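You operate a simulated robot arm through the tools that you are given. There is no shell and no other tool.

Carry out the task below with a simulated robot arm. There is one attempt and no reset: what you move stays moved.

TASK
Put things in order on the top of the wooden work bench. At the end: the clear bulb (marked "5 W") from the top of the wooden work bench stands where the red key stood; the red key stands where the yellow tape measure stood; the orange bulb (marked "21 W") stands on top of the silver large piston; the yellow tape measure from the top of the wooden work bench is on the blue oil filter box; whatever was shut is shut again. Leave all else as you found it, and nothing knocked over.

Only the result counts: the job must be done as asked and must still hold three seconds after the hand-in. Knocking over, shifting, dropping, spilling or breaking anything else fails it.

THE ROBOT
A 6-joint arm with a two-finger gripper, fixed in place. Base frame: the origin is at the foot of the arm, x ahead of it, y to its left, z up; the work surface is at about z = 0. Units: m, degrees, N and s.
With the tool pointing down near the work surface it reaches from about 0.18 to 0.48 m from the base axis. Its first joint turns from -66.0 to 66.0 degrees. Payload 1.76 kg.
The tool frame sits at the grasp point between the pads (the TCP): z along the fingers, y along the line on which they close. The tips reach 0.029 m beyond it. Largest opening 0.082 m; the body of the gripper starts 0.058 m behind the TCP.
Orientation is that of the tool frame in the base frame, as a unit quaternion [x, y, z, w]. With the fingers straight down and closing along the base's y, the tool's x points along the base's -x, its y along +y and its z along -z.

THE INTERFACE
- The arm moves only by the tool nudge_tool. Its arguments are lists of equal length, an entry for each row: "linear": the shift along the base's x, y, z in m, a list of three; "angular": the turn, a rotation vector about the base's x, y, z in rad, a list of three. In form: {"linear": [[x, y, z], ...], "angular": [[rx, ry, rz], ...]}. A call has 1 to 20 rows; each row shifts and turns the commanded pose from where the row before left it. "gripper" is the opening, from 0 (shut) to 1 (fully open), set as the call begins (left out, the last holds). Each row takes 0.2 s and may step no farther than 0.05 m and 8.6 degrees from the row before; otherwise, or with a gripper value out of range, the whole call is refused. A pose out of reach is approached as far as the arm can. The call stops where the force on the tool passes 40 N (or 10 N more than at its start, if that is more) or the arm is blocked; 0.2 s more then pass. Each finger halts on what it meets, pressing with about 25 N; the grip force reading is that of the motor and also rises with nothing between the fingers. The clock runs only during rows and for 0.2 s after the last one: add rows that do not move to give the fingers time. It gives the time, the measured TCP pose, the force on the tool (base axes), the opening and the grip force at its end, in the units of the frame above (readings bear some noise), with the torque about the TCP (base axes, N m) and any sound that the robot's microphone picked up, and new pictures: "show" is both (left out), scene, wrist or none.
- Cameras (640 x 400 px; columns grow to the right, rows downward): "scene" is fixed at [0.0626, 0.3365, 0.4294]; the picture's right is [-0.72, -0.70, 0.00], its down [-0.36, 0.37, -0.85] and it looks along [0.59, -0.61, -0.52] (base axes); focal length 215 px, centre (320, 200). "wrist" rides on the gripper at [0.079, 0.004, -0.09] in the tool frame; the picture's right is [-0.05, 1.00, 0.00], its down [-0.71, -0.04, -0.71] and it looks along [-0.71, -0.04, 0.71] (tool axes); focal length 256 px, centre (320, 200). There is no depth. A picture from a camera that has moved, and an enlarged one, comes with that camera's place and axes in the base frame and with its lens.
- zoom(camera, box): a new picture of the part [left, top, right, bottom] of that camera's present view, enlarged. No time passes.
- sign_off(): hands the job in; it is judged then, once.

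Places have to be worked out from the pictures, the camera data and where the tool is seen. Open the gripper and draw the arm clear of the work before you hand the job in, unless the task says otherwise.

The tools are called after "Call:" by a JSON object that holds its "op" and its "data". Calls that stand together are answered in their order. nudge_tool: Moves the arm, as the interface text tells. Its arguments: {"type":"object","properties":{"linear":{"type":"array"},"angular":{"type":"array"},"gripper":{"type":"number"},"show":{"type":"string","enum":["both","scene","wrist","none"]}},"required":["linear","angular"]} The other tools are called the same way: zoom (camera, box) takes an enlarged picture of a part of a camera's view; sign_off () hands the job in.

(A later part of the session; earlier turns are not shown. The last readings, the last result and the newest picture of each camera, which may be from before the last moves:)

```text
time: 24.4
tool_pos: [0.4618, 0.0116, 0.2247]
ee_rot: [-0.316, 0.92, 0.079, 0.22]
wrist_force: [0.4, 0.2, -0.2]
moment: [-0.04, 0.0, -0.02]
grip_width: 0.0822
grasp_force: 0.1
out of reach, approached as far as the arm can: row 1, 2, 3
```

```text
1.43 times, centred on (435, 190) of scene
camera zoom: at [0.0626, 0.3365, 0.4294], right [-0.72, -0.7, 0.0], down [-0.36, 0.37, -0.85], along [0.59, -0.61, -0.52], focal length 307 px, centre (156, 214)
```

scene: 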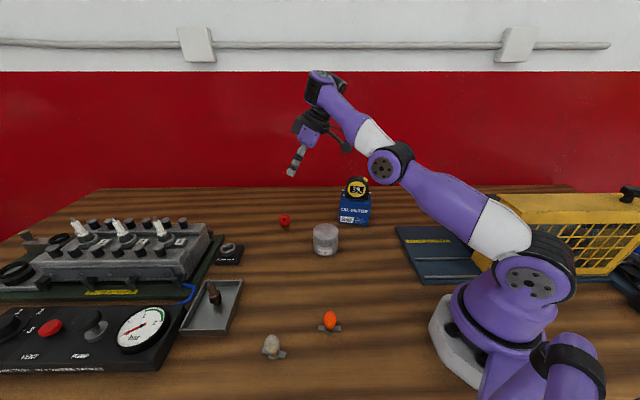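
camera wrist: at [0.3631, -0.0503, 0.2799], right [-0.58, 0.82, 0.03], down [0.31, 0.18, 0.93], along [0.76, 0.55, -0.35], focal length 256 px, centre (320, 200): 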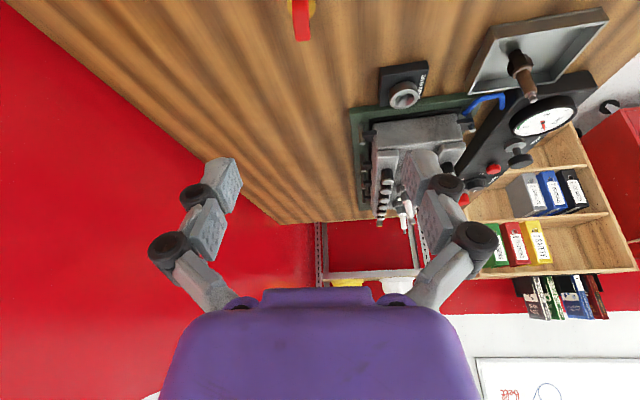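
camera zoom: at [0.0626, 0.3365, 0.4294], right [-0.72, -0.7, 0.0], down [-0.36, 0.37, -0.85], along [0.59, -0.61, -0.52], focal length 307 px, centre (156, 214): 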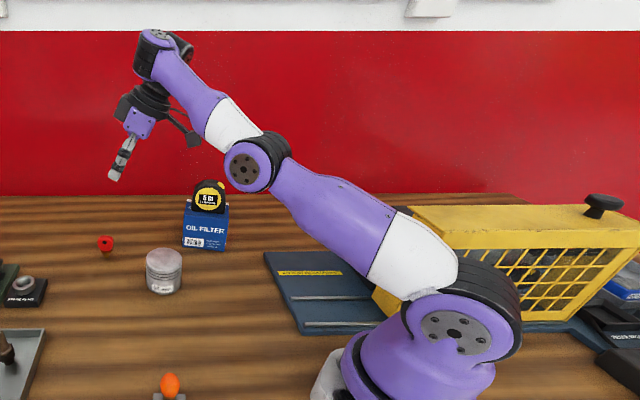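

The elbow is visibly bent upward (elbow-down branch), near full stretch. I test a simple pure upward step to understand how the arm responds from here.

Call:
{"op": "nudge_tool", "data": {"linear": [[0, 0, 0.02]], "angular": [[0, 0, 0]], "show": "none"}}

Call:
{"op": "nudge_tool", "data": {"linear": [[0, 0, 0], [0, 0, 0], [0, 0, 0]], "angular": [[0, 0, 0], [0, 0, 0], [0, 0, 0]], "show": "none"}}

```text
time: 24.8
tool_pos: [0.4619, 0.0106, 0.2442]
ee_rot: [-0.317, 0.919, 0.079, 0.22]
wrist_force: [0.2, -0.1, 0.5]
moment: [0.0, 0.0, -0.01]
grip_width: 0.082
grasp_force: 0.0
```

```text
time: 25.6
tool_pos: [0.4615, 0.0122, 0.2447]
ee_rot: [-0.316, 0.919, 0.079, 0.221]
wrist_force: [-1.6, 0.8, -0.4]
moment: [-0.01, 0.02, 0.01]
grip_width: 0.0819
grasp_force: 0.0
```

Going up works and tracks exactly, so the pose is now a valid one. I test an outward tilt in place.

Call:
{"op": "nudge_tool", "data": {"linear": [[0, 0, 0.02], [0, 0, 0]], "angular": [[0, 0, 0], [0.0616, -0.0788, 0]], "show": "none"}}

Call:
{"op": "nudge_tool", "data": {"linear": [[0.01, 0, 0]], "angular": [[0, 0, 0]], "show": "none"}}

```text
time: 26.2
tool_pos: [0.4569, 0.0109, 0.264]
ee_rot: [-0.312, 0.907, 0.095, 0.266]
wrist_force: [-0.7, -1.3, 0.3]
moment: [-0.01, 0.02, -0.02]
grip_width: 0.0821
grasp_force: 0.0
out of reach, approached as far as the arm can: row 1
```

```text
time: 26.6
tool_pos: [0.4579, 0.0114, 0.2636]
ee_rot: [-0.311, 0.908, 0.095, 0.265]
wrist_force: [0.5, -1.3, 0.1]
moment: [0.03, 0.01, 0.0]
grip_width: 0.0819
grasp_force: 0.0
out of reach, approached as far as the arm can: row 1
```

At the outer boundary (straight arm) again. From here I combine a small outward tilt with downward motion so that the elbow bends in the proper (elbow-up) sense.

Call:
{"op": "nudge_tool", "data": {"linear": [[0.008, 0, -0.012]], "angular": [[0, 0, 0]], "show": "none"}}

Call:
{"op": "nudge_tool", "data": {"linear": [[0, 0, -0.02]], "angular": [[0, 0, 0]], "show": "none"}}

Call:
{"op": "nudge_tool", "data": {"linear": [[0, 0, -0.02]], "angular": [[0, 0, 0]], "show": "scene"}}

```text
time: 27.0
tool_pos: [0.4569, 0.012, 0.2635]
ee_rot: [-0.312, 0.907, 0.095, 0.265]
wrist_force: [-0.5, 0.4, -0.7]
moment: [0.02, -0.01, -0.02]
grip_width: 0.082
grasp_force: 0.0
out of reach, approached as far as the arm can: row 1
```

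```text
time: 27.4
tool_pos: [0.4577, 0.0104, 0.2625]
ee_rot: [-0.313, 0.907, 0.095, 0.265]
wrist_force: [0.2, 0.1, -0.5]
moment: [0.01, 0.02, 0.03]
grip_width: 0.0819
grasp_force: 0.0
out of reach, approached as far as the arm can: row 1
```

```text
time: 27.8
tool_pos: [0.4577, 0.0118, 0.2631]
ee_rot: [-0.312, 0.907, 0.096, 0.265]
wrist_force: [-0.5, 0.7, -0.1]
moment: [0.03, 0.03, -0.01]
grip_width: 0.082
grasp_force: 0.1
out of reach, approached as far as the arm can: row 1
```

scene: 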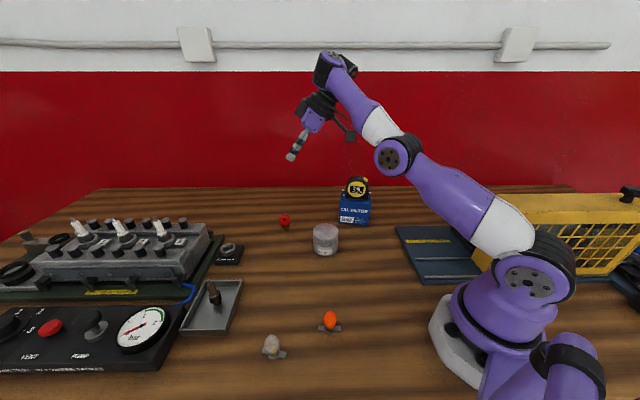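

Stuck against a limit except for tilting. I test more outward tilt, then an inward pull.

Call:
{"op": "nudge_tool", "data": {"linear": [[0, 0, 0]], "angular": [[0.0862, -0.1103, 0]], "show": "none"}}

Call:
{"op": "nudge_tool", "data": {"linear": [[-0.02, 0, 0]], "angular": [[0, 0, 0]], "show": "none"}}

Call:
{"op": "nudge_tool", "data": {"linear": [[0, 0, 0.02]], "angular": [[0, 0, 0]], "show": "none"}}

```text
time: 28.2
tool_pos: [0.4574, 0.0103, 0.2624]
ee_rot: [-0.312, 0.907, 0.095, 0.265]
wrist_force: [-0.5, -0.4, -1.1]
moment: [0.0, 0.02, 0.03]
grip_width: 0.0817
grasp_force: 0.1
out of reach, approached as far as the arm can: row 1
```

```text
time: 28.6
tool_pos: [0.4527, 0.0087, 0.2709]
ee_rot: [-0.314, 0.907, 0.097, 0.265]
wrist_force: [-0.3, 0.5, -0.1]
moment: [0.01, 0.02, 0.0]
grip_width: 0.082
grasp_force: 0.0
out of reach, approached as far as the arm can: row 1
```

```text
time: 29.0
tool_pos: [0.4499, 0.0101, 0.2897]
ee_rot: [-0.313, 0.907, 0.094, 0.265]
wrist_force: [-0.3, 0.0, 0.2]
moment: [0.02, 0.0, -0.03]
grip_width: 0.082
grasp_force: 0.1
out of reach, approached as far as the arm can: row 1
```

The arm is in a thin annulus of elbow-down poses. I try a sequence: push purely outward along the arm to straighten it, then tangentially down, then inward, reading each step.

Call:
{"op": "nudge_tool", "data": {"linear": [[0.025, 0, 0.018], [0.025, 0, 0.018]], "angular": [[0, 0, 0], [0, 0, 0]], "show": "none"}}

Call:
{"op": "nudge_tool", "data": {"linear": [[0.02, 0, -0.025], [0.02, 0, -0.025]], "angular": [[0, 0, 0], [0, 0, 0]], "show": "none"}}

Call:
{"op": "nudge_tool", "data": {"linear": [[0, 0, -0.03]], "angular": [[0, 0, 0]], "show": "none"}}

Call:
{"op": "nudge_tool", "data": {"linear": [[-0.03, 0, -0.03]], "angular": [[0, 0, 0]], "show": "scene"}}

```text
time: 29.6
tool_pos: [0.4485, 0.0122, 0.2952]
ee_rot: [-0.312, 0.907, 0.094, 0.265]
wrist_force: [0.2, 0.6, -0.4]
moment: [-0.03, -0.01, -0.02]
grip_width: 0.0821
grasp_force: 0.0
out of reach, approached as far as the arm can: row 1, 2
```

```text
time: 30.2
tool_pos: [0.4573, 0.0109, 0.2682]
ee_rot: [-0.311, 0.908, 0.095, 0.265]
wrist_force: [0.1, -0.6, 0.8]
moment: [0.01, 0.01, 0.04]
grip_width: 0.0819
grasp_force: 0.0
out of reach, approached as far as the arm can: row 1, 2
```

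```text
time: 30.6
tool_pos: [0.4572, 0.012, 0.2674]
ee_rot: [-0.312, 0.907, 0.095, 0.265]
wrist_force: [0.2, -0.1, 0.3]
moment: [0.04, -0.03, -0.01]
grip_width: 0.0817
grasp_force: 0.0
out of reach, approached as far as the arm can: row 1
```

```text
time: 31.0
tool_pos: [0.4574, 0.0109, 0.263]
ee_rot: [-0.312, 0.908, 0.095, 0.265]
wrist_force: [0.1, -0.4, -0.5]
moment: [-0.01, 0.0, 0.03]
grip_width: 0.0817
grasp_force: 0.1
out of reach, approached as far as the arm can: row 1
```

scene: 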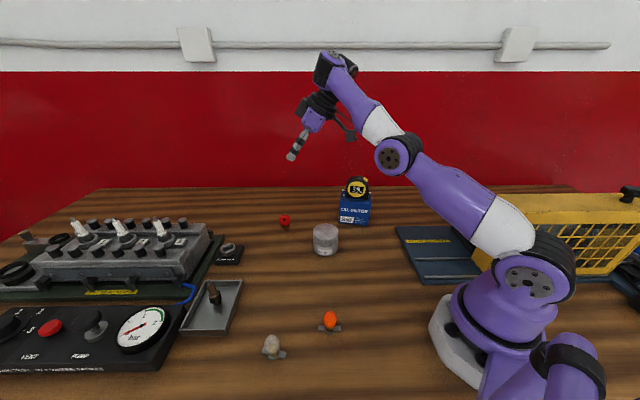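

A consistent stop appears that couples tilt and height, so tilting back (inward) with the hand should be free. I test that: rotating the tool back toward vertical while keeping the wrist in place.

Call:
{"op": "nudge_tool", "data": {"linear": [[-0.0185, -0.0145, -0.015]], "angular": [[-0.0862, 0.1103, 0]], "show": "none"}}

Call:
{"op": "nudge_tool", "data": {"linear": [[-0.0185, -0.0145, -0.013]], "angular": [[-0.0862, 0.1103, 0]], "show": "none"}}

Call:
{"op": "nudge_tool", "data": {"linear": [[-0.02, -0.0155, -0.01]], "angular": [[-0.0862, 0.1103, 0]], "show": "scene"}}

```text
time: 31.4
tool_pos: [0.4407, -0.0023, 0.2486]
ee_rot: [-0.318, 0.924, 0.073, 0.199]
wrist_force: [0.2, -0.1, -1.0]
moment: [0.0, 0.0, 0.01]
grip_width: 0.0817
grasp_force: 0.1
```

```text
time: 31.8
tool_pos: [0.42, -0.017, 0.2353]
ee_rot: [-0.321, 0.936, 0.05, 0.135]
wrist_force: [0.2, 0.7, 0.4]
moment: [-0.02, 0.01, 0.0]
grip_width: 0.0821
grasp_force: 0.0
```

```text
time: 32.2
tool_pos: [0.4008, -0.0318, 0.226]
ee_rot: [-0.324, 0.943, 0.027, 0.069]
wrist_force: [0.3, -0.9, -0.3]
moment: [0.01, 0.01, 0.01]
grip_width: 0.082
grasp_force: 0.1
```

scene: 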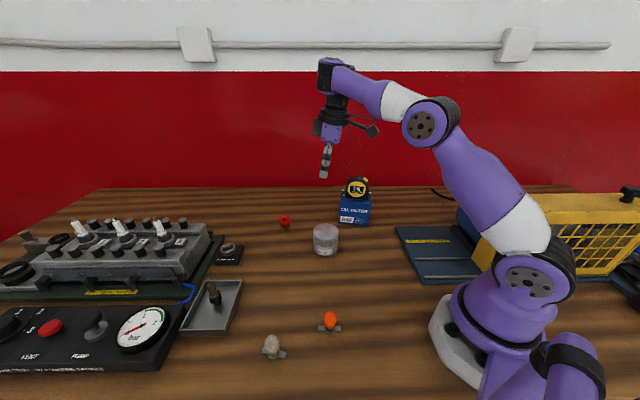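

Tracking has recovered and the elbow is up again. This time I go low first (z ≈ 0.12, above the piston) and only then tilt and extend outward.

Call:
{"op": "nudge_tool", "data": {"linear": [[0.0073, 0.008, -0.0265], [0.0073, 0.008, -0.0265], [0.0073, 0.008, -0.0265], [0.0073, 0.008, -0.0265], [0, 0, 0]], "angular": [[0, 0, 0], [0, 0, 0], [0, 0, 0], [0, 0, 0], [0, 0, 0]], "show": "none"}}

Call:
{"op": "nudge_tool", "data": {"linear": [[0.013, 0.005, 0], [0.013, 0.005, 0], [0, 0, 0]], "angular": [[0.0616, -0.0788, 0], [0.0616, -0.0788, 0], [0, 0, 0]], "show": "both"}}

```text
time: 33.4
tool_pos: [0.4465, -0.0017, 0.1279]
ee_rot: [-0.325, 0.943, 0.028, 0.069]
wrist_force: [0.5, 0.4, -0.9]
moment: [-0.01, 0.0, 0.0]
grip_width: 0.0819
grasp_force: 0.0
out of reach, approached as far as the arm can: row 2, 3
```

```text
time: 34.2
tool_pos: [0.4641, 0.0025, 0.1588]
ee_rot: [-0.321, 0.932, 0.061, 0.158]
wrist_force: [-0.7, 0.6, -0.1]
moment: [-0.02, 0.0, 0.0]
grip_width: 0.0819
grasp_force: 0.1
out of reach, approached as far as the arm can: row 1, 2
camera wrist: at [0.3792, -0.0591, 0.2171], right [-0.58, 0.82, 0.03], down [0.37, 0.23, 0.9], along [0.73, 0.53, -0.43], focal length 256 px, centre (320, 200)
```

scene: 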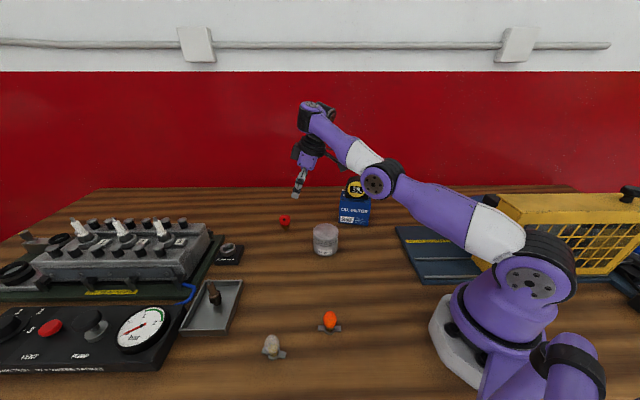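
wrist: 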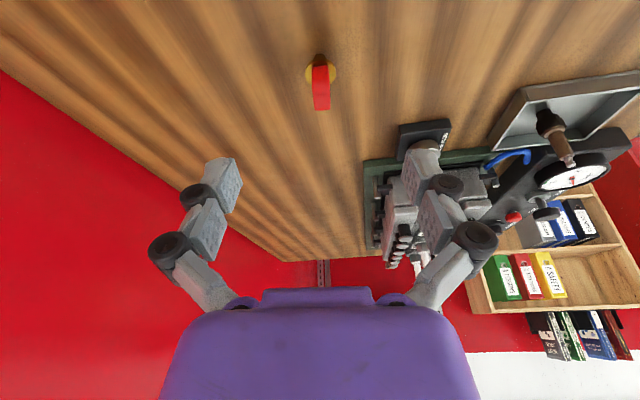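

The reachable set with sideways tilt is awkward at mid-height. I undo the tilt (wrist kept in place), returning to a vertical tool, to restart from a clean elbow-up pose.

Call:
{"op": "nudge_tool", "data": {"linear": [[-0.0205, -0.016, -0.007], [-0.021, -0.0165, -0.004], [-0.012, -0.0095, 0], [0, 0, 0]], "angular": [[-0.0801, 0.1024, 0], [-0.0801, 0.1024, 0], [-0.0493, 0.063, 0], [0, 0, 0]], "show": "scene"}}

```text
time: 35.2
tool_pos: [0.4155, -0.04, 0.1494]
ee_rot: [-0.325, 0.946, 0.006, 0.004]
wrist_force: [0.3, -0.3, 0.3]
moment: [0.0, -0.01, -0.02]
grip_width: 0.082
grasp_force: 0.1
out of reach, approached as far as the arm can: row 1
```

scene: 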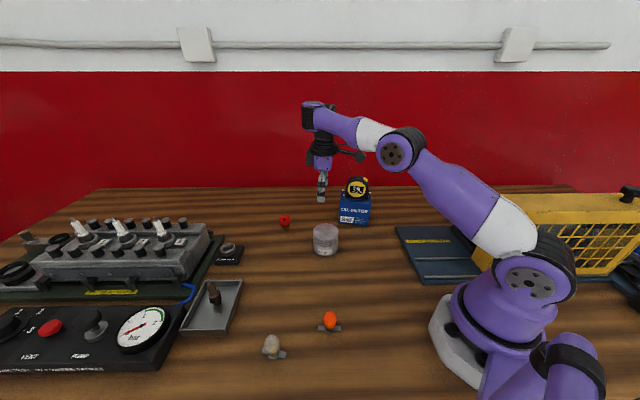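

Vertical and elbow-up again. I now move out low with the tool vertical, then test tilting at low height in small increments.

Call:
{"op": "nudge_tool", "data": {"linear": [[0.01, 0.01, -0.015], [0.01, 0.01, -0.015], [0.01, 0.01, -0.015], [0, 0, 0]], "angular": [[0, 0, 0], [0, 0, 0], [0, 0, 0], [0, 0, 0]], "show": "none"}}

Call:
{"op": "nudge_tool", "data": {"linear": [[0.01, 0.005, 0], [0, 0, 0]], "angular": [[0.0246, -0.0315, 0], [0, 0, 0]], "show": "none"}}

```text
time: 36.2
tool_pos: [0.4463, -0.0095, 0.1039]
ee_rot: [-0.325, 0.946, 0.005, 0.004]
wrist_force: [-0.6, 0.0, 0.4]
moment: [0.0, -0.02, 0.02]
grip_width: 0.082
grasp_force: 0.0
```

```text
time: 36.8
tool_pos: [0.4558, -0.004, 0.105]
ee_rot: [-0.324, 0.946, 0.011, 0.023]
wrist_force: [-0.3, 0.9, -0.3]
moment: [-0.01, -0.02, -0.01]
grip_width: 0.0821
grasp_force: 0.1
```

Both moves tracked. I continue tilting in small increments while moving toward the key at this height.

Call:
{"op": "nudge_tool", "data": {"linear": [[0.0085, 0.006, 0], [0, 0, 0]], "angular": [[0.0308, -0.0394, 0], [0, 0, 0]], "show": "none"}}

Call:
{"op": "nudge_tool", "data": {"linear": [[0.0085, 0.006, 0], [0, 0, 0]], "angular": [[0.0308, -0.0394, 0], [0, 0, 0]], "show": "none"}}

```text
time: 37.4
tool_pos: [0.4651, 0.0017, 0.105]
ee_rot: [-0.324, 0.945, 0.019, 0.047]
wrist_force: [0.3, 0.9, 0.7]
moment: [0.01, 0.01, -0.01]
grip_width: 0.082
grasp_force: 0.0
```

```text
time: 38.0
tool_pos: [0.4719, 0.007, 0.106]
ee_rot: [-0.324, 0.943, 0.027, 0.069]
wrist_force: [0.3, 0.6, -0.3]
moment: [-0.02, 0.0, 0.01]
grip_width: 0.0819
grasp_force: 0.2
```

Still tracking exactly. I continue the same way.

Call:
{"op": "nudge_tool", "data": {"linear": [[0.0085, 0.006, 0], [0, 0, 0]], "angular": [[0.0308, -0.0394, 0], [0, 0, 0]], "show": "none"}}

Call:
{"op": "nudge_tool", "data": {"linear": [[0.0085, 0.006, 0], [0, 0, 0]], "angular": [[0.0308, -0.0394, 0], [0, 0, 0]], "show": "scene"}}

```text
time: 38.6
tool_pos: [0.4663, 0.0123, 0.1128]
ee_rot: [-0.323, 0.941, 0.035, 0.09]
wrist_force: [0.6, 0.4, -0.3]
moment: [-0.01, 0.02, 0.0]
grip_width: 0.0819
grasp_force: 0.1
out of reach, approached as far as the arm can: row 1
```

```text
time: 39.2
tool_pos: [0.4618, 0.0183, 0.1216]
ee_rot: [-0.323, 0.938, 0.046, 0.114]
wrist_force: [-0.2, -0.1, 0.3]
moment: [0.03, -0.02, 0.04]
grip_width: 0.0819
grasp_force: 0.1
out of reach, approached as far as the arm can: row 1
```

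scene: 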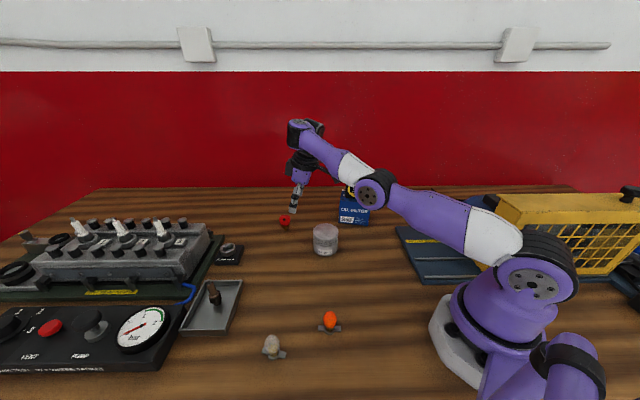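

Beyond about 10° of tilt the arm straightens past its limit again. I tilt back to vertical to recover, then will test a purely radial reach instead.

Call:
{"op": "nudge_tool", "data": {"linear": [[-0.0185, -0.016, -0.002], [-0.0185, -0.016, 0], [0, 0, 0]], "angular": [[-0.0758, 0.0969, 0], [-0.0758, 0.0969, 0], [0, 0, 0]], "show": "scene"}}

```text
time: 40.0
tool_pos: [0.4226, -0.0155, 0.1217]
ee_rot: [-0.325, 0.946, 0.004, 0.0]
wrist_force: [0.6, -0.2, -0.1]
moment: [0.0, 0.02, 0.02]
grip_width: 0.0817
grasp_force: 0.1
```

scene: 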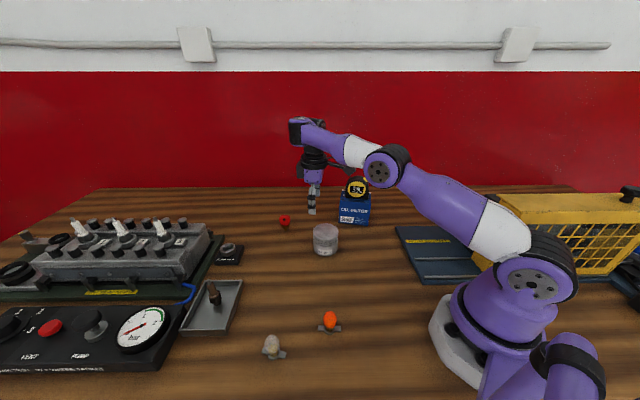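

Recovered, vertical and elbow-up. I go lower (z ≈ 0.08) clear of the piston and test a purely radial tilt (about the y axis) to see whether sideways tilt is what limits it.

Call:
{"op": "nudge_tool", "data": {"linear": [[0.01, 0, -0.01], [0.01, 0, -0.015], [0.005, 0, -0.015], [0, 0, 0]], "angular": [[0, 0, 0], [0, 0, 0], [0, 0, 0], [0, 0, 0]], "show": "none"}}

Call:
{"op": "nudge_tool", "data": {"linear": [[0, 0, 0], [0, 0, 0]], "angular": [[0, -0.1, 0], [0, 0, 0]], "show": "none"}}

Call:
{"op": "nudge_tool", "data": {"linear": [[0, 0, 0], [0, 0, 0]], "angular": [[0, -0.1, 0], [0, 0, 0]], "show": "scene"}}

```text
time: 41.0
tool_pos: [0.4492, -0.0137, 0.0802]
ee_rot: [-0.324, 0.946, 0.004, 0.001]
wrist_force: [-0.6, 0.4, 0.1]
moment: [0.01, 0.01, -0.01]
grip_width: 0.0821
grasp_force: 0.1
```

```text
time: 41.6
tool_pos: [0.4525, -0.0148, 0.081]
ee_rot: [-0.325, 0.945, -0.013, 0.049]
wrist_force: [-0.5, -0.7, 0.3]
moment: [0.01, -0.01, 0.0]
grip_width: 0.0819
grasp_force: 0.1
out of reach, approached as far as the arm can: row 1
```

```text
time: 42.2
tool_pos: [0.4648, -0.0135, 0.1063]
ee_rot: [-0.323, 0.942, -0.027, 0.09]
wrist_force: [0.6, 0.0, 0.3]
moment: [-0.02, -0.03, 0.02]
grip_width: 0.0819
grasp_force: 0.1
out of reach, approached as far as the arm can: row 1
```

scene: 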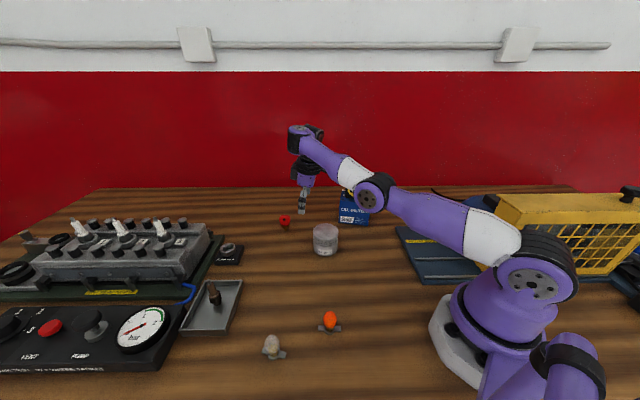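

Telling result: near full stretch even a small tilt is refused, so tilting must be done with the elbow well bent. I recover to vertical, pull back toward r ≈ 0.38 and then tilt there first.

Call:
{"op": "nudge_tool", "data": {"linear": [[-0.018, 0, -0.002], [-0.018, 0, 0], [-0.01, 0.01, 0.005], [-0.015, 0.02, 0.005], [-0.015, 0.02, 0.005], [-0.01, 0.015, 0], [0, 0, 0]], "angular": [[0, 0.0945, 0], [0, 0.0945, 0], [0, 0, 0], [0, 0, 0], [0, 0, 0], [0, 0, 0], [0, 0, 0]], "show": "scene"}}

```text
time: 43.8
tool_pos: [0.4179, 0.0537, 0.1341]
ee_rot: [-0.324, 0.946, 0.002, 0.006]
wrist_force: [0.7, 0.3, -0.9]
moment: [-0.02, -0.01, -0.01]
grip_width: 0.0821
grasp_force: 0.0
out of reach, approached as far as the arm can: row 1, 3, 4, 5, 6
```

scene: 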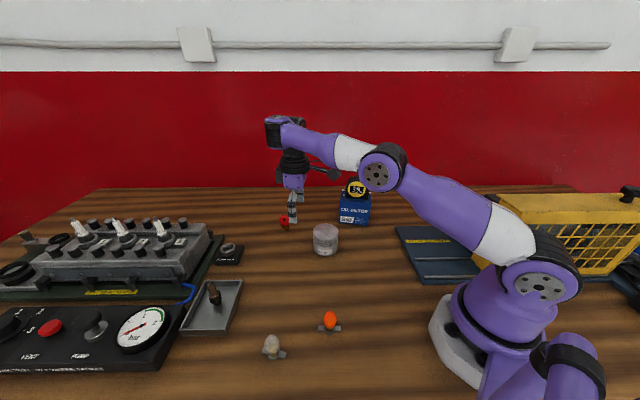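

Inward motion is refused although the elbow is only slightly bent — the wrist looks different from the start (perhaps it flipped). I zoom on the wrist to check its configuration.

Call:
{"op": "zoom", "data": {"camera": "scene", "box": [240, 90, 420, 240]}}

```text
2.67 times, centred on (330, 165) of scene
camera zoom: at [0.0626, 0.3365, 0.4294], right [-0.72, -0.7, 0.0], down [-0.36, 0.37, -0.85], along [0.59, -0.61, -0.52], focal length 573 px, centre (293, 293)
```

zoom: 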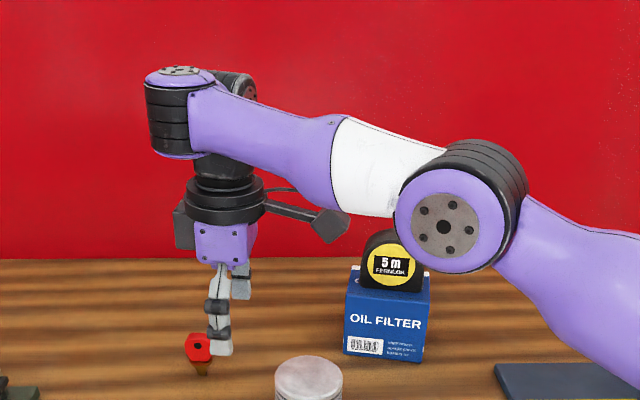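

Now it's clear: the wrist joint at the forearm's end has swung sideways (the next link sits behind the forearm), so the arm is stuck at a wrist singularity. I unwind it: first tilt the tool sideways toward −y, then sweep that tilt round to outward, so that joint swings back.

Call:
{"op": "nudge_tool", "data": {"linear": [[0, 0, 0], [0, 0, 0], [0, 0, 0]], "angular": [[-0.13, 0, 0], [-0.13, 0, 0], [0, 0, 0]], "show": "scene"}}

Call:
{"op": "zoom", "data": {"camera": "scene", "box": [240, 90, 420, 240]}}

```text
time: 44.6
tool_pos: [0.4063, 0.0646, 0.1256]
ee_rot: [-0.322, 0.938, -0.121, -0.036]
wrist_force: [-0.3, 0.3, 1.2]
moment: [0.02, 0.03, -0.01]
grip_width: 0.082
grasp_force: 0.1
out of reach, approached as far as the arm can: row 2
```

scene: 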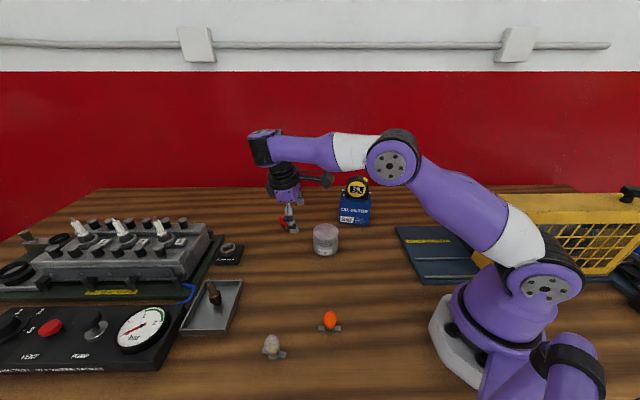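

```text
2.67 times, centred on (330, 165) of scene
camera zoom: at [0.0626, 0.3365, 0.4294], right [-0.72, -0.7, 0.0], down [-0.36, 0.37, -0.85], along [0.59, -0.61, -0.52], focal length 573 px, centre (293, 293)
```

zoom: 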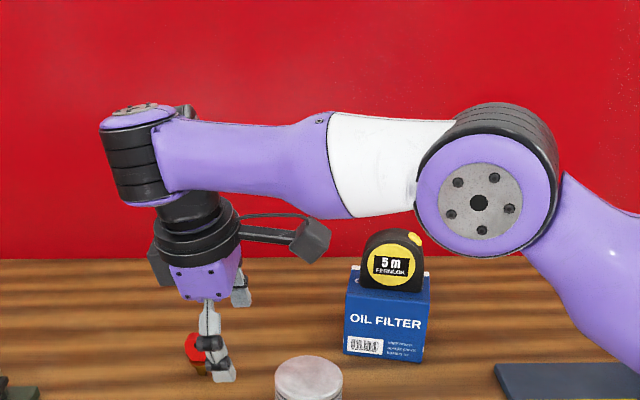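

The elbow now bends properly (forearm sloping down). I sweep the tilt around toward outward, then remove the sideways part.

Call:
{"op": "nudge_tool", "data": {"linear": [[-0.005, 0, 0], [-0.005, 0, 0], [-0.005, 0, 0], [0, 0, 0]], "angular": [[0.02, -0.098, 0], [0.053, -0.079, 0], [0.083, -0.054, 0], [0, 0, 0]], "show": "scene"}}

Call:
{"op": "zoom", "data": {"camera": "scene", "box": [240, 90, 420, 240]}}

```text
time: 45.6
tool_pos: [0.3907, 0.0638, 0.1254]
ee_rot: [-0.305, 0.944, -0.083, 0.097]
wrist_force: [-0.7, 0.2, -0.1]
moment: [-0.02, -0.03, 0.02]
grip_width: 0.0821
grasp_force: 0.0
```

scene: 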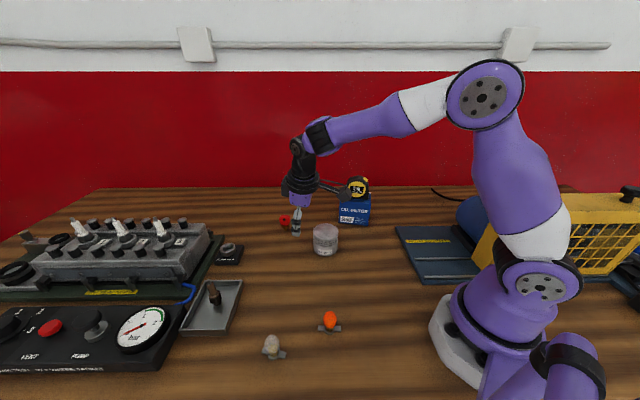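

```text
2.67 times, centred on (330, 165) of scene
camera zoom: at [0.0626, 0.3365, 0.4294], right [-0.72, -0.7, 0.0], down [-0.36, 0.37, -0.85], along [0.59, -0.61, -0.52], focal length 573 px, centre (293, 293)
```

zoom: 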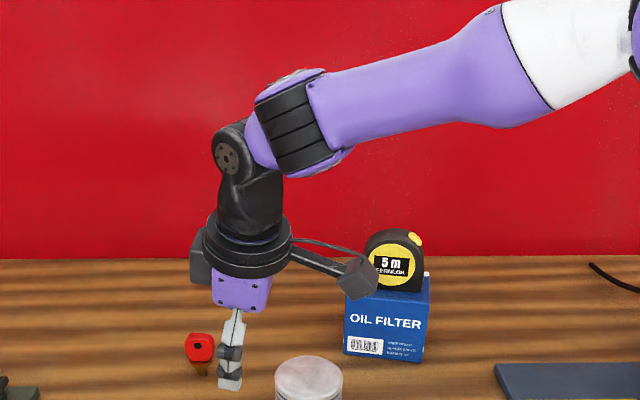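

The wrist is back in its normal configuration. Now, with the elbow well bent, I set the grasp orientation: yaw 38°, tilt about 18° in the plane of the key head, at z ≈ 0.11.

Call:
{"op": "nudge_tool", "data": {"linear": [[0, 0, -0.005], [0, 0, -0.005], [0, 0, -0.005], [0, 0, 0]], "angular": [[0.0935, -0.0045, 0.024], [0.0935, -0.0045, 0.024], [0.0935, -0.0045, 0.024], [0, 0, 0]], "show": "both"}}

```text
time: 46.6
tool_pos: [0.3913, 0.0651, 0.1095]
ee_rot: [-0.322, 0.934, 0.052, 0.148]
wrist_force: [-0.1, 0.5, 0.3]
moment: [0.01, 0.05, 0.0]
grip_width: 0.082
grasp_force: 0.0
camera wrist: at [0.3058, 0.0043, 0.1707], right [-0.58, 0.82, 0.02], down [0.38, 0.25, 0.89], along [0.72, 0.52, -0.45], focal length 256 px, centre (320, 200)
```

scene: 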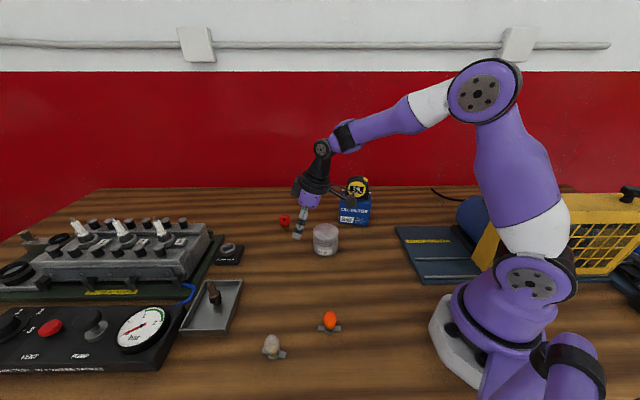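
wrist: 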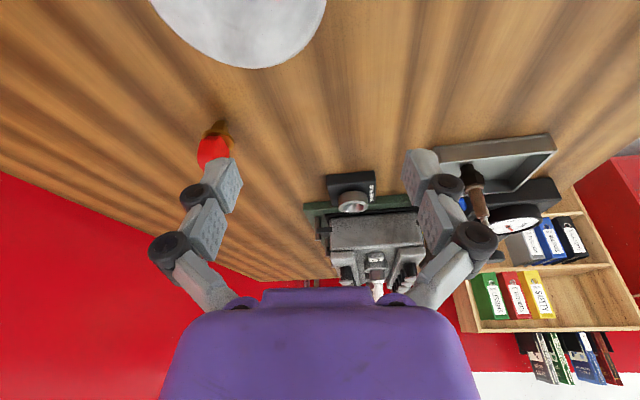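

Orientation is as intended (tilt 18°, closing direction horizontal). I extend outward in checked steps at z ≈ 0.10, above the key.

Call:
{"op": "nudge_tool", "data": {"linear": [[0.02, -0.006, -0.003], [0.02, -0.006, -0.003], [0.02, -0.006, -0.003], [0, 0, 0]], "angular": [[0, 0, 0], [0, 0, 0], [0, 0, 0], [0, 0, 0]], "show": "none"}}

Call:
{"op": "nudge_tool", "data": {"linear": [[0.012, -0.004, 0], [0.012, -0.004, 0], [0, 0, 0]], "angular": [[0, 0, 0], [0, 0, 0], [0, 0, 0]], "show": "both"}}

```text
time: 47.6
tool_pos: [0.4502, 0.0469, 0.1017]
ee_rot: [-0.322, 0.934, 0.052, 0.149]
wrist_force: [0.2, 0.4, -0.3]
moment: [0.01, 0.03, -0.06]
grip_width: 0.0821
grasp_force: 0.1
```

```text
time: 48.4
tool_pos: [0.4747, 0.0381, 0.101]
ee_rot: [-0.322, 0.934, 0.051, 0.148]
wrist_force: [-0.3, 0.5, -0.1]
moment: [0.0, -0.04, 0.0]
grip_width: 0.082
grasp_force: 0.0
camera wrist: at [0.3898, -0.0221, 0.1624], right [-0.58, 0.82, 0.02], down [0.38, 0.25, 0.89], along [0.72, 0.52, -0.45], focal length 256 px, centre (320, 200)
```

scene: 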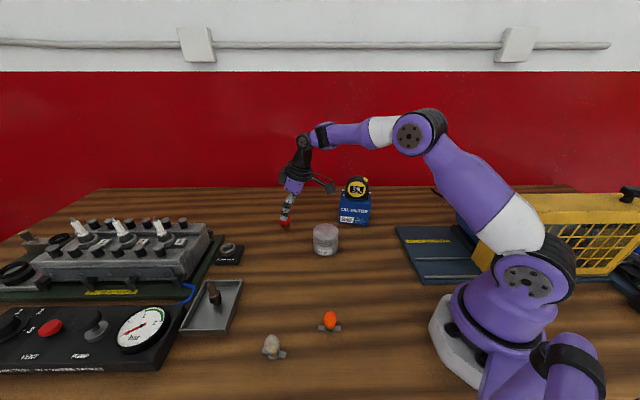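
wrist: 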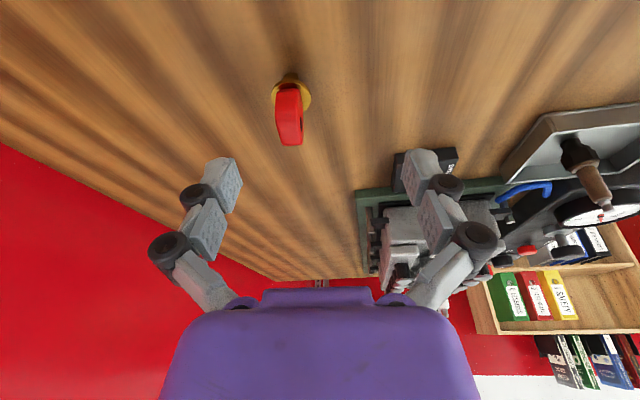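

Tracking well. The key is seen nearly edge-on; I zoom in to refine its position and yaw.

Call:
{"op": "zoom", "data": {"camera": "wrist", "box": [250, 60, 350, 160]}}

```text
4.00 times, centred on (300, 110) of wrist
camera zoom: at [0.3898, -0.0221, 0.1624], right [-0.58, 0.82, 0.02], down [0.38, 0.25, 0.89], along [0.72, 0.52, -0.45], focal length 1024 px, centre (400, 560)
```

zoom: 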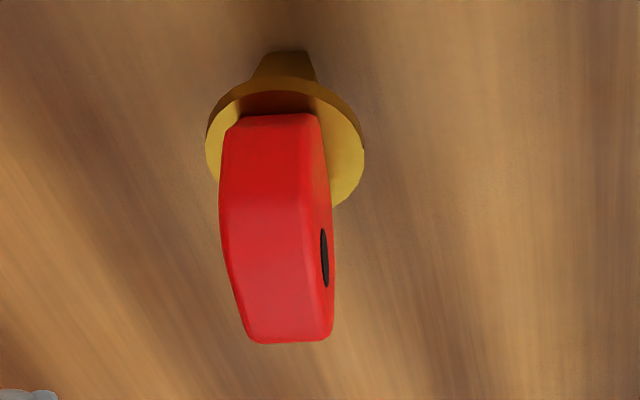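

The key is at about (0.5005, 0.035) with the head at 38°, matching the gripper. I move over it at z ≈ 0.10 and check reach before descending.

Call:
{"op": "nudge_tool", "data": {"linear": [[0.0112, -0.003, 0], [0.0112, -0.003, 0], [0, 0, 0]], "angular": [[0, 0, 0], [0, 0, 0], [0, 0, 0]], "show": "both"}}

```text
time: 49.2
tool_pos: [0.4967, 0.0311, 0.1017]
ee_rot: [-0.321, 0.934, 0.051, 0.149]
wrist_force: [0.1, 0.4, -1.0]
moment: [-0.02, 0.0, -0.01]
grip_width: 0.082
grasp_force: 0.1
camera wrist: at [0.4122, -0.0279, 0.1617], right [-0.57, 0.82, 0.02], down [0.38, 0.25, 0.89], along [0.72, 0.52, -0.45], focal length 256 px, centre (320, 200)
```

scene: 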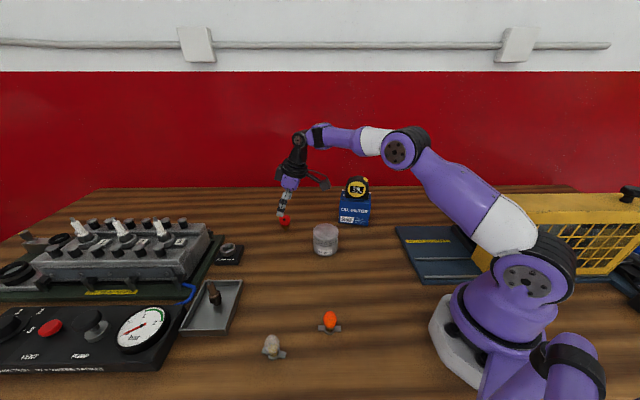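
wrist: 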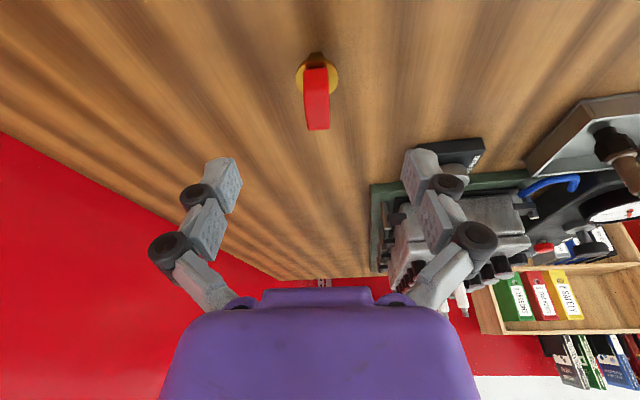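

Reach is fine and the key is centred between the fingers. I descend straight down to z ≈ 0.056 with fingers open.

Call:
{"op": "nudge_tool", "data": {"linear": [[0, 0, -0.012], [0, 0, -0.012], [0, 0, -0.011], [0, 0, -0.01], [0, 0, 0]], "angular": [[0, 0, 0], [0, 0, 0], [0, 0, 0], [0, 0, 0], [0, 0, 0]], "show": "both"}}

Call:
{"op": "zoom", "data": {"camera": "scene", "box": [250, 180, 320, 240]}}

Call:
{"op": "zoom", "data": {"camera": "wrist", "box": [220, 60, 420, 200]}}

```text
time: 50.4
tool_pos: [0.4971, 0.0325, 0.057]
ee_rot: [-0.322, 0.933, 0.052, 0.149]
wrist_force: [-0.3, 0.5, 0.0]
moment: [0.0, -0.01, 0.0]
grip_width: 0.0822
grasp_force: 0.0
camera wrist: at [0.4123, -0.0274, 0.1165], right [-0.58, 0.82, 0.02], down [0.38, 0.25, 0.89], along [0.72, 0.52, -0.45], focal length 256 px, centre (320, 200)
```

scene: 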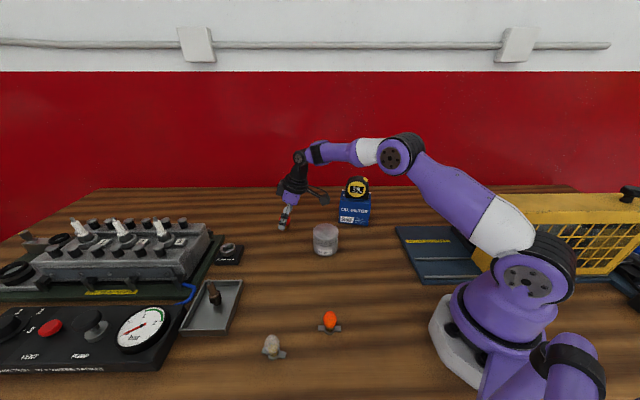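
wrist: 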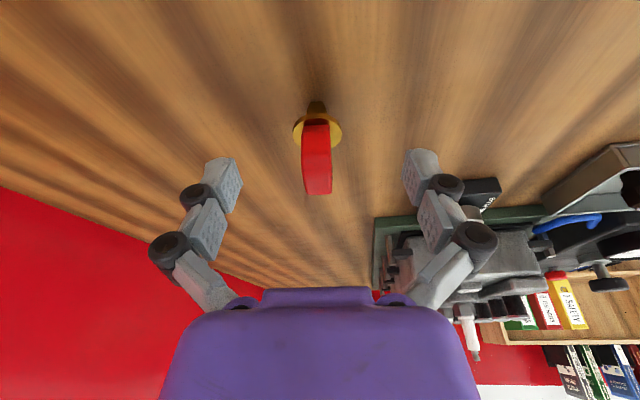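

```text
6.67 times, centred on (285, 210) of scene
camera zoom: at [0.0626, 0.3365, 0.4294], right [-0.72, -0.7, 0.0], down [-0.36, 0.37, -0.85], along [0.59, -0.61, -0.52], focal length 1433 px, centre (553, 133)
```

zoom: 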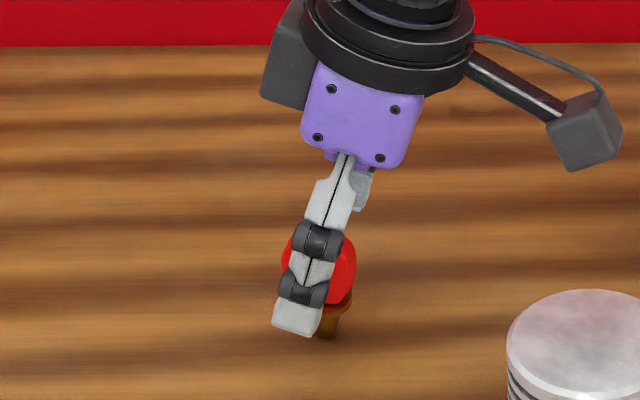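

```text
2.86 times, centred on (320, 130) of wrist
camera zoom: at [0.4123, -0.0274, 0.1165], right [-0.58, 0.82, 0.02], down [0.38, 0.25, 0.89], along [0.72, 0.52, -0.45], focal length 731 px, centre (320, 400)
```

zoom: 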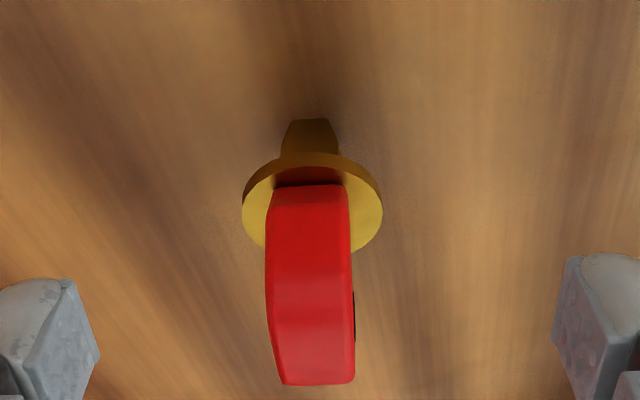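

The fingers straddle the head; the key sits about 2 mm off-centre toward one finger. I correct by 2 mm and then close gently on the head.

Call:
{"op": "nudge_tool", "data": {"linear": [[0.0014, -0.0017, 0], [0, 0, 0]], "angular": [[0, 0, 0], [0, 0, 0]], "show": "none"}}

Call:
{"op": "nudge_tool", "data": {"linear": [[0, 0, 0], [0, 0, 0], [0, 0, 0]], "angular": [[0, 0, 0], [0, 0, 0], [0, 0, 0]], "gripper": 0.35, "show": "wrist"}}

Call:
{"op": "zoom", "data": {"camera": "wrist", "box": [220, 60, 420, 200]}}

Call:
{"op": "zoom", "data": {"camera": "scene", "box": [265, 190, 315, 240]}}

```text
time: 51.0
tool_pos: [0.4993, 0.0299, 0.056]
ee_rot: [-0.322, 0.934, 0.051, 0.148]
wrist_force: [0.3, 0.1, 0.0]
moment: [0.03, 0.02, -0.02]
grip_width: 0.082
grasp_force: 0.1
```

```text
time: 51.8
tool_pos: [0.4988, 0.0297, 0.0547]
ee_rot: [-0.322, 0.933, 0.051, 0.149]
wrist_force: [0.5, 0.0, 0.5]
moment: [-0.01, 0.01, -0.02]
grip_width: 0.0287
grasp_force: 0.1
camera wrist: at [0.4139, -0.0295, 0.1165], right [-0.58, 0.82, 0.02], down [0.38, 0.25, 0.89], along [0.72, 0.52, -0.45], focal length 256 px, centre (320, 200)
```

wrist: 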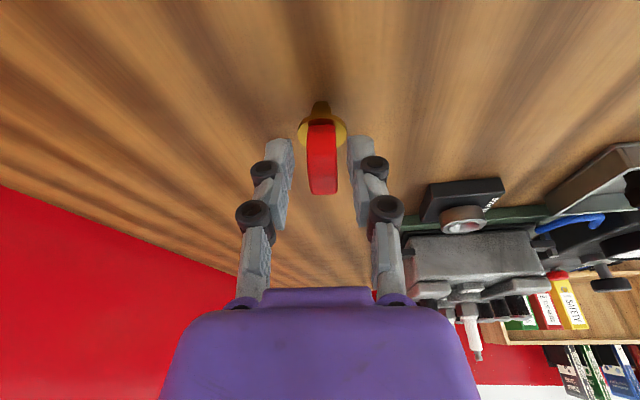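

```text
2.86 times, centred on (320, 130) of wrist
camera zoom: at [0.4139, -0.0295, 0.1165], right [-0.58, 0.82, 0.02], down [0.38, 0.25, 0.89], along [0.72, 0.52, -0.45], focal length 731 px, centre (320, 400)
```

zoom: 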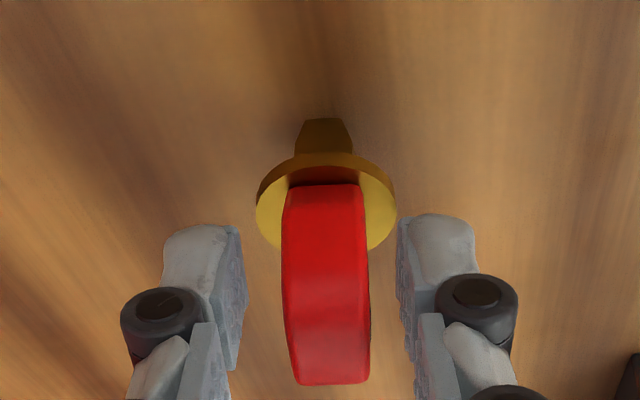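

```text
8.00 times, centred on (290, 215) of scene
camera zoom: at [0.0626, 0.3365, 0.4294], right [-0.72, -0.7, 0.0], down [-0.36, 0.37, -0.85], along [0.59, -0.61, -0.52], focal length 1720 px, centre (560, 80)
```

zoom: 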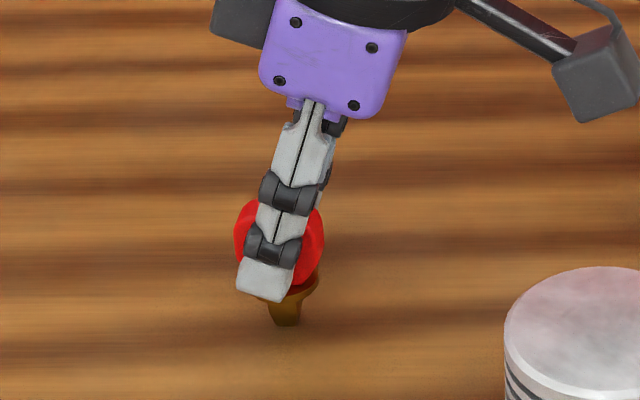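

Now well centred. To be sure the tips clear the key's flange when closing, I raise by 3 mm, then close.

Call:
{"op": "nudge_tool", "data": {"linear": [[0, 0, 0.003], [0, 0, 0]], "angular": [[0, 0, 0], [0, 0, 0]], "show": "none"}}

Call:
{"op": "nudge_tool", "data": {"linear": [[0, 0, 0], [0, 0, 0], [0, 0, 0]], "angular": [[0, 0, 0], [0, 0, 0], [0, 0, 0]], "gripper": 0, "show": "wrist"}}

Call:
{"op": "zoom", "data": {"camera": "wrist", "box": [220, 60, 420, 200]}}

Call:
{"op": "zoom", "data": {"camera": "scene", "box": [265, 190, 315, 240]}}

```text
time: 52.4
tool_pos: [0.4983, 0.0311, 0.0593]
ee_rot: [-0.321, 0.934, 0.051, 0.148]
wrist_force: [0.0, 0.3, 0.2]
moment: [-0.01, -0.01, -0.03]
grip_width: 0.0287
grasp_force: 0.2
```

```text
time: 53.2
tool_pos: [0.4983, 0.0308, 0.059]
ee_rot: [-0.322, 0.934, 0.051, 0.148]
wrist_force: [-0.5, 0.0, 2.9]
moment: [0.0, -0.02, 0.03]
grip_width: 0.0129
grasp_force: 25.1
camera wrist: at [0.414, -0.0295, 0.1197], right [-0.58, 0.82, 0.02], down [0.38, 0.25, 0.89], along [0.72, 0.52, -0.45], focal length 256 px, centre (320, 200)
```

wrist: 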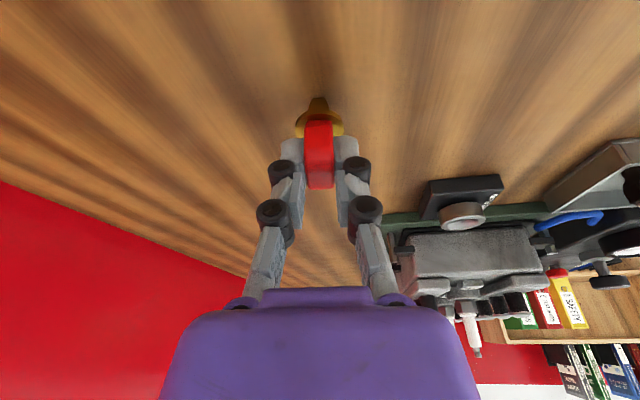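

```text
2.86 times, centred on (320, 130) of wrist
camera zoom: at [0.414, -0.0295, 0.1197], right [-0.58, 0.82, 0.02], down [0.38, 0.25, 0.89], along [0.72, 0.52, -0.45], focal length 731 px, centre (320, 400)
```

zoom: 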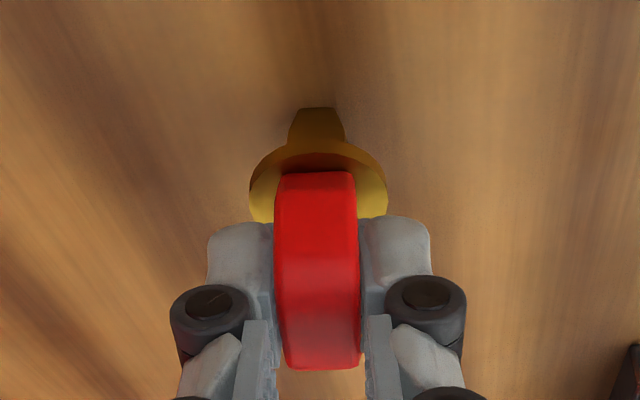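

```text
8.00 times, centred on (290, 215) of scene
camera zoom: at [0.0626, 0.3365, 0.4294], right [-0.72, -0.7, 0.0], down [-0.36, 0.37, -0.85], along [0.59, -0.61, -0.52], focal length 1720 px, centre (560, 80)
```

zoom: 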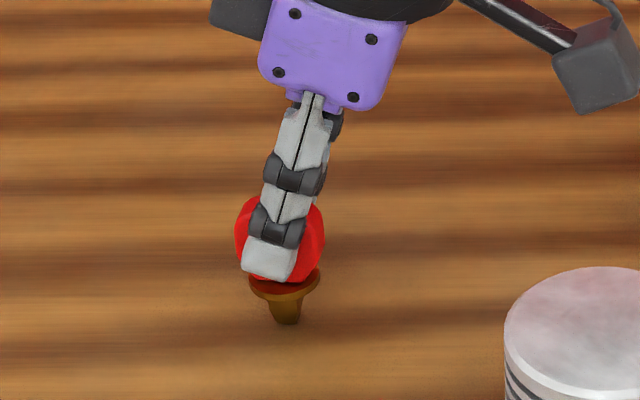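

The key is gripped (12.9 mm, 25 N) and still upright. I lift it slowly a few centimetres.

Call:
{"op": "nudge_tool", "data": {"linear": [[0, 0, 0.004], [0, 0, 0.008], [0, 0, 0.014], [0, 0, 0.014], [0, 0, 0]], "angular": [[0, 0, 0], [0, 0, 0], [0, 0, 0], [0, 0, 0], [0, 0, 0]], "show": "both"}}

Call:
{"op": "zoom", "data": {"camera": "scene", "box": [265, 180, 315, 230]}}

```text
time: 54.4
tool_pos: [0.4985, 0.0302, 0.098]
ee_rot: [-0.321, 0.934, 0.051, 0.149]
wrist_force: [0.3, 0.3, 0.4]
moment: [0.01, -0.03, -0.01]
grip_width: 0.013
grasp_force: 24.9
camera wrist: at [0.4139, -0.03, 0.1596], right [-0.57, 0.82, 0.02], down [0.38, 0.25, 0.89], along [0.72, 0.52, -0.45], focal length 256 px, centre (320, 200)
```

scene: 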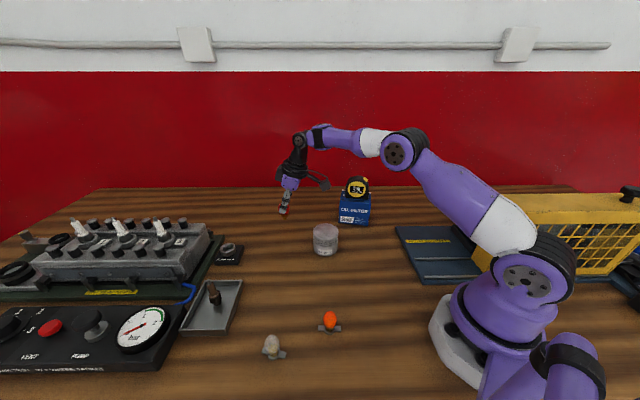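
wrist: 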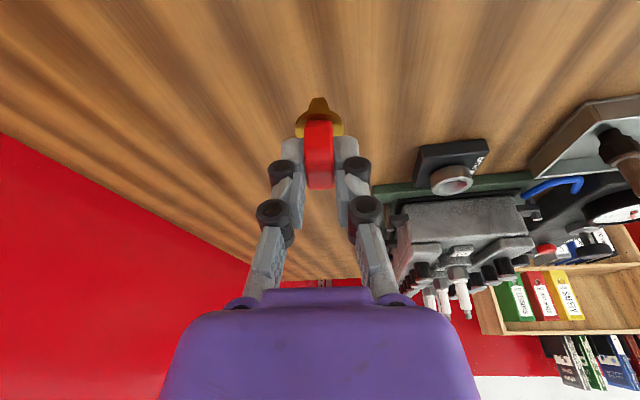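

```text
8.00 times, centred on (290, 205) of scene
camera zoom: at [0.0626, 0.3365, 0.4294], right [-0.72, -0.7, 0.0], down [-0.36, 0.37, -0.85], along [0.59, -0.61, -0.52], focal length 1720 px, centre (560, 160)
```

zoom: 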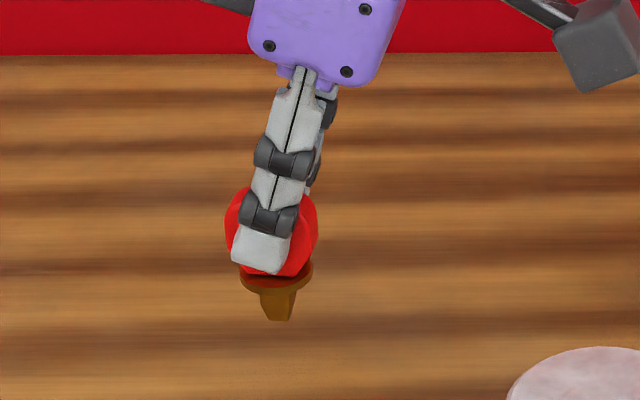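

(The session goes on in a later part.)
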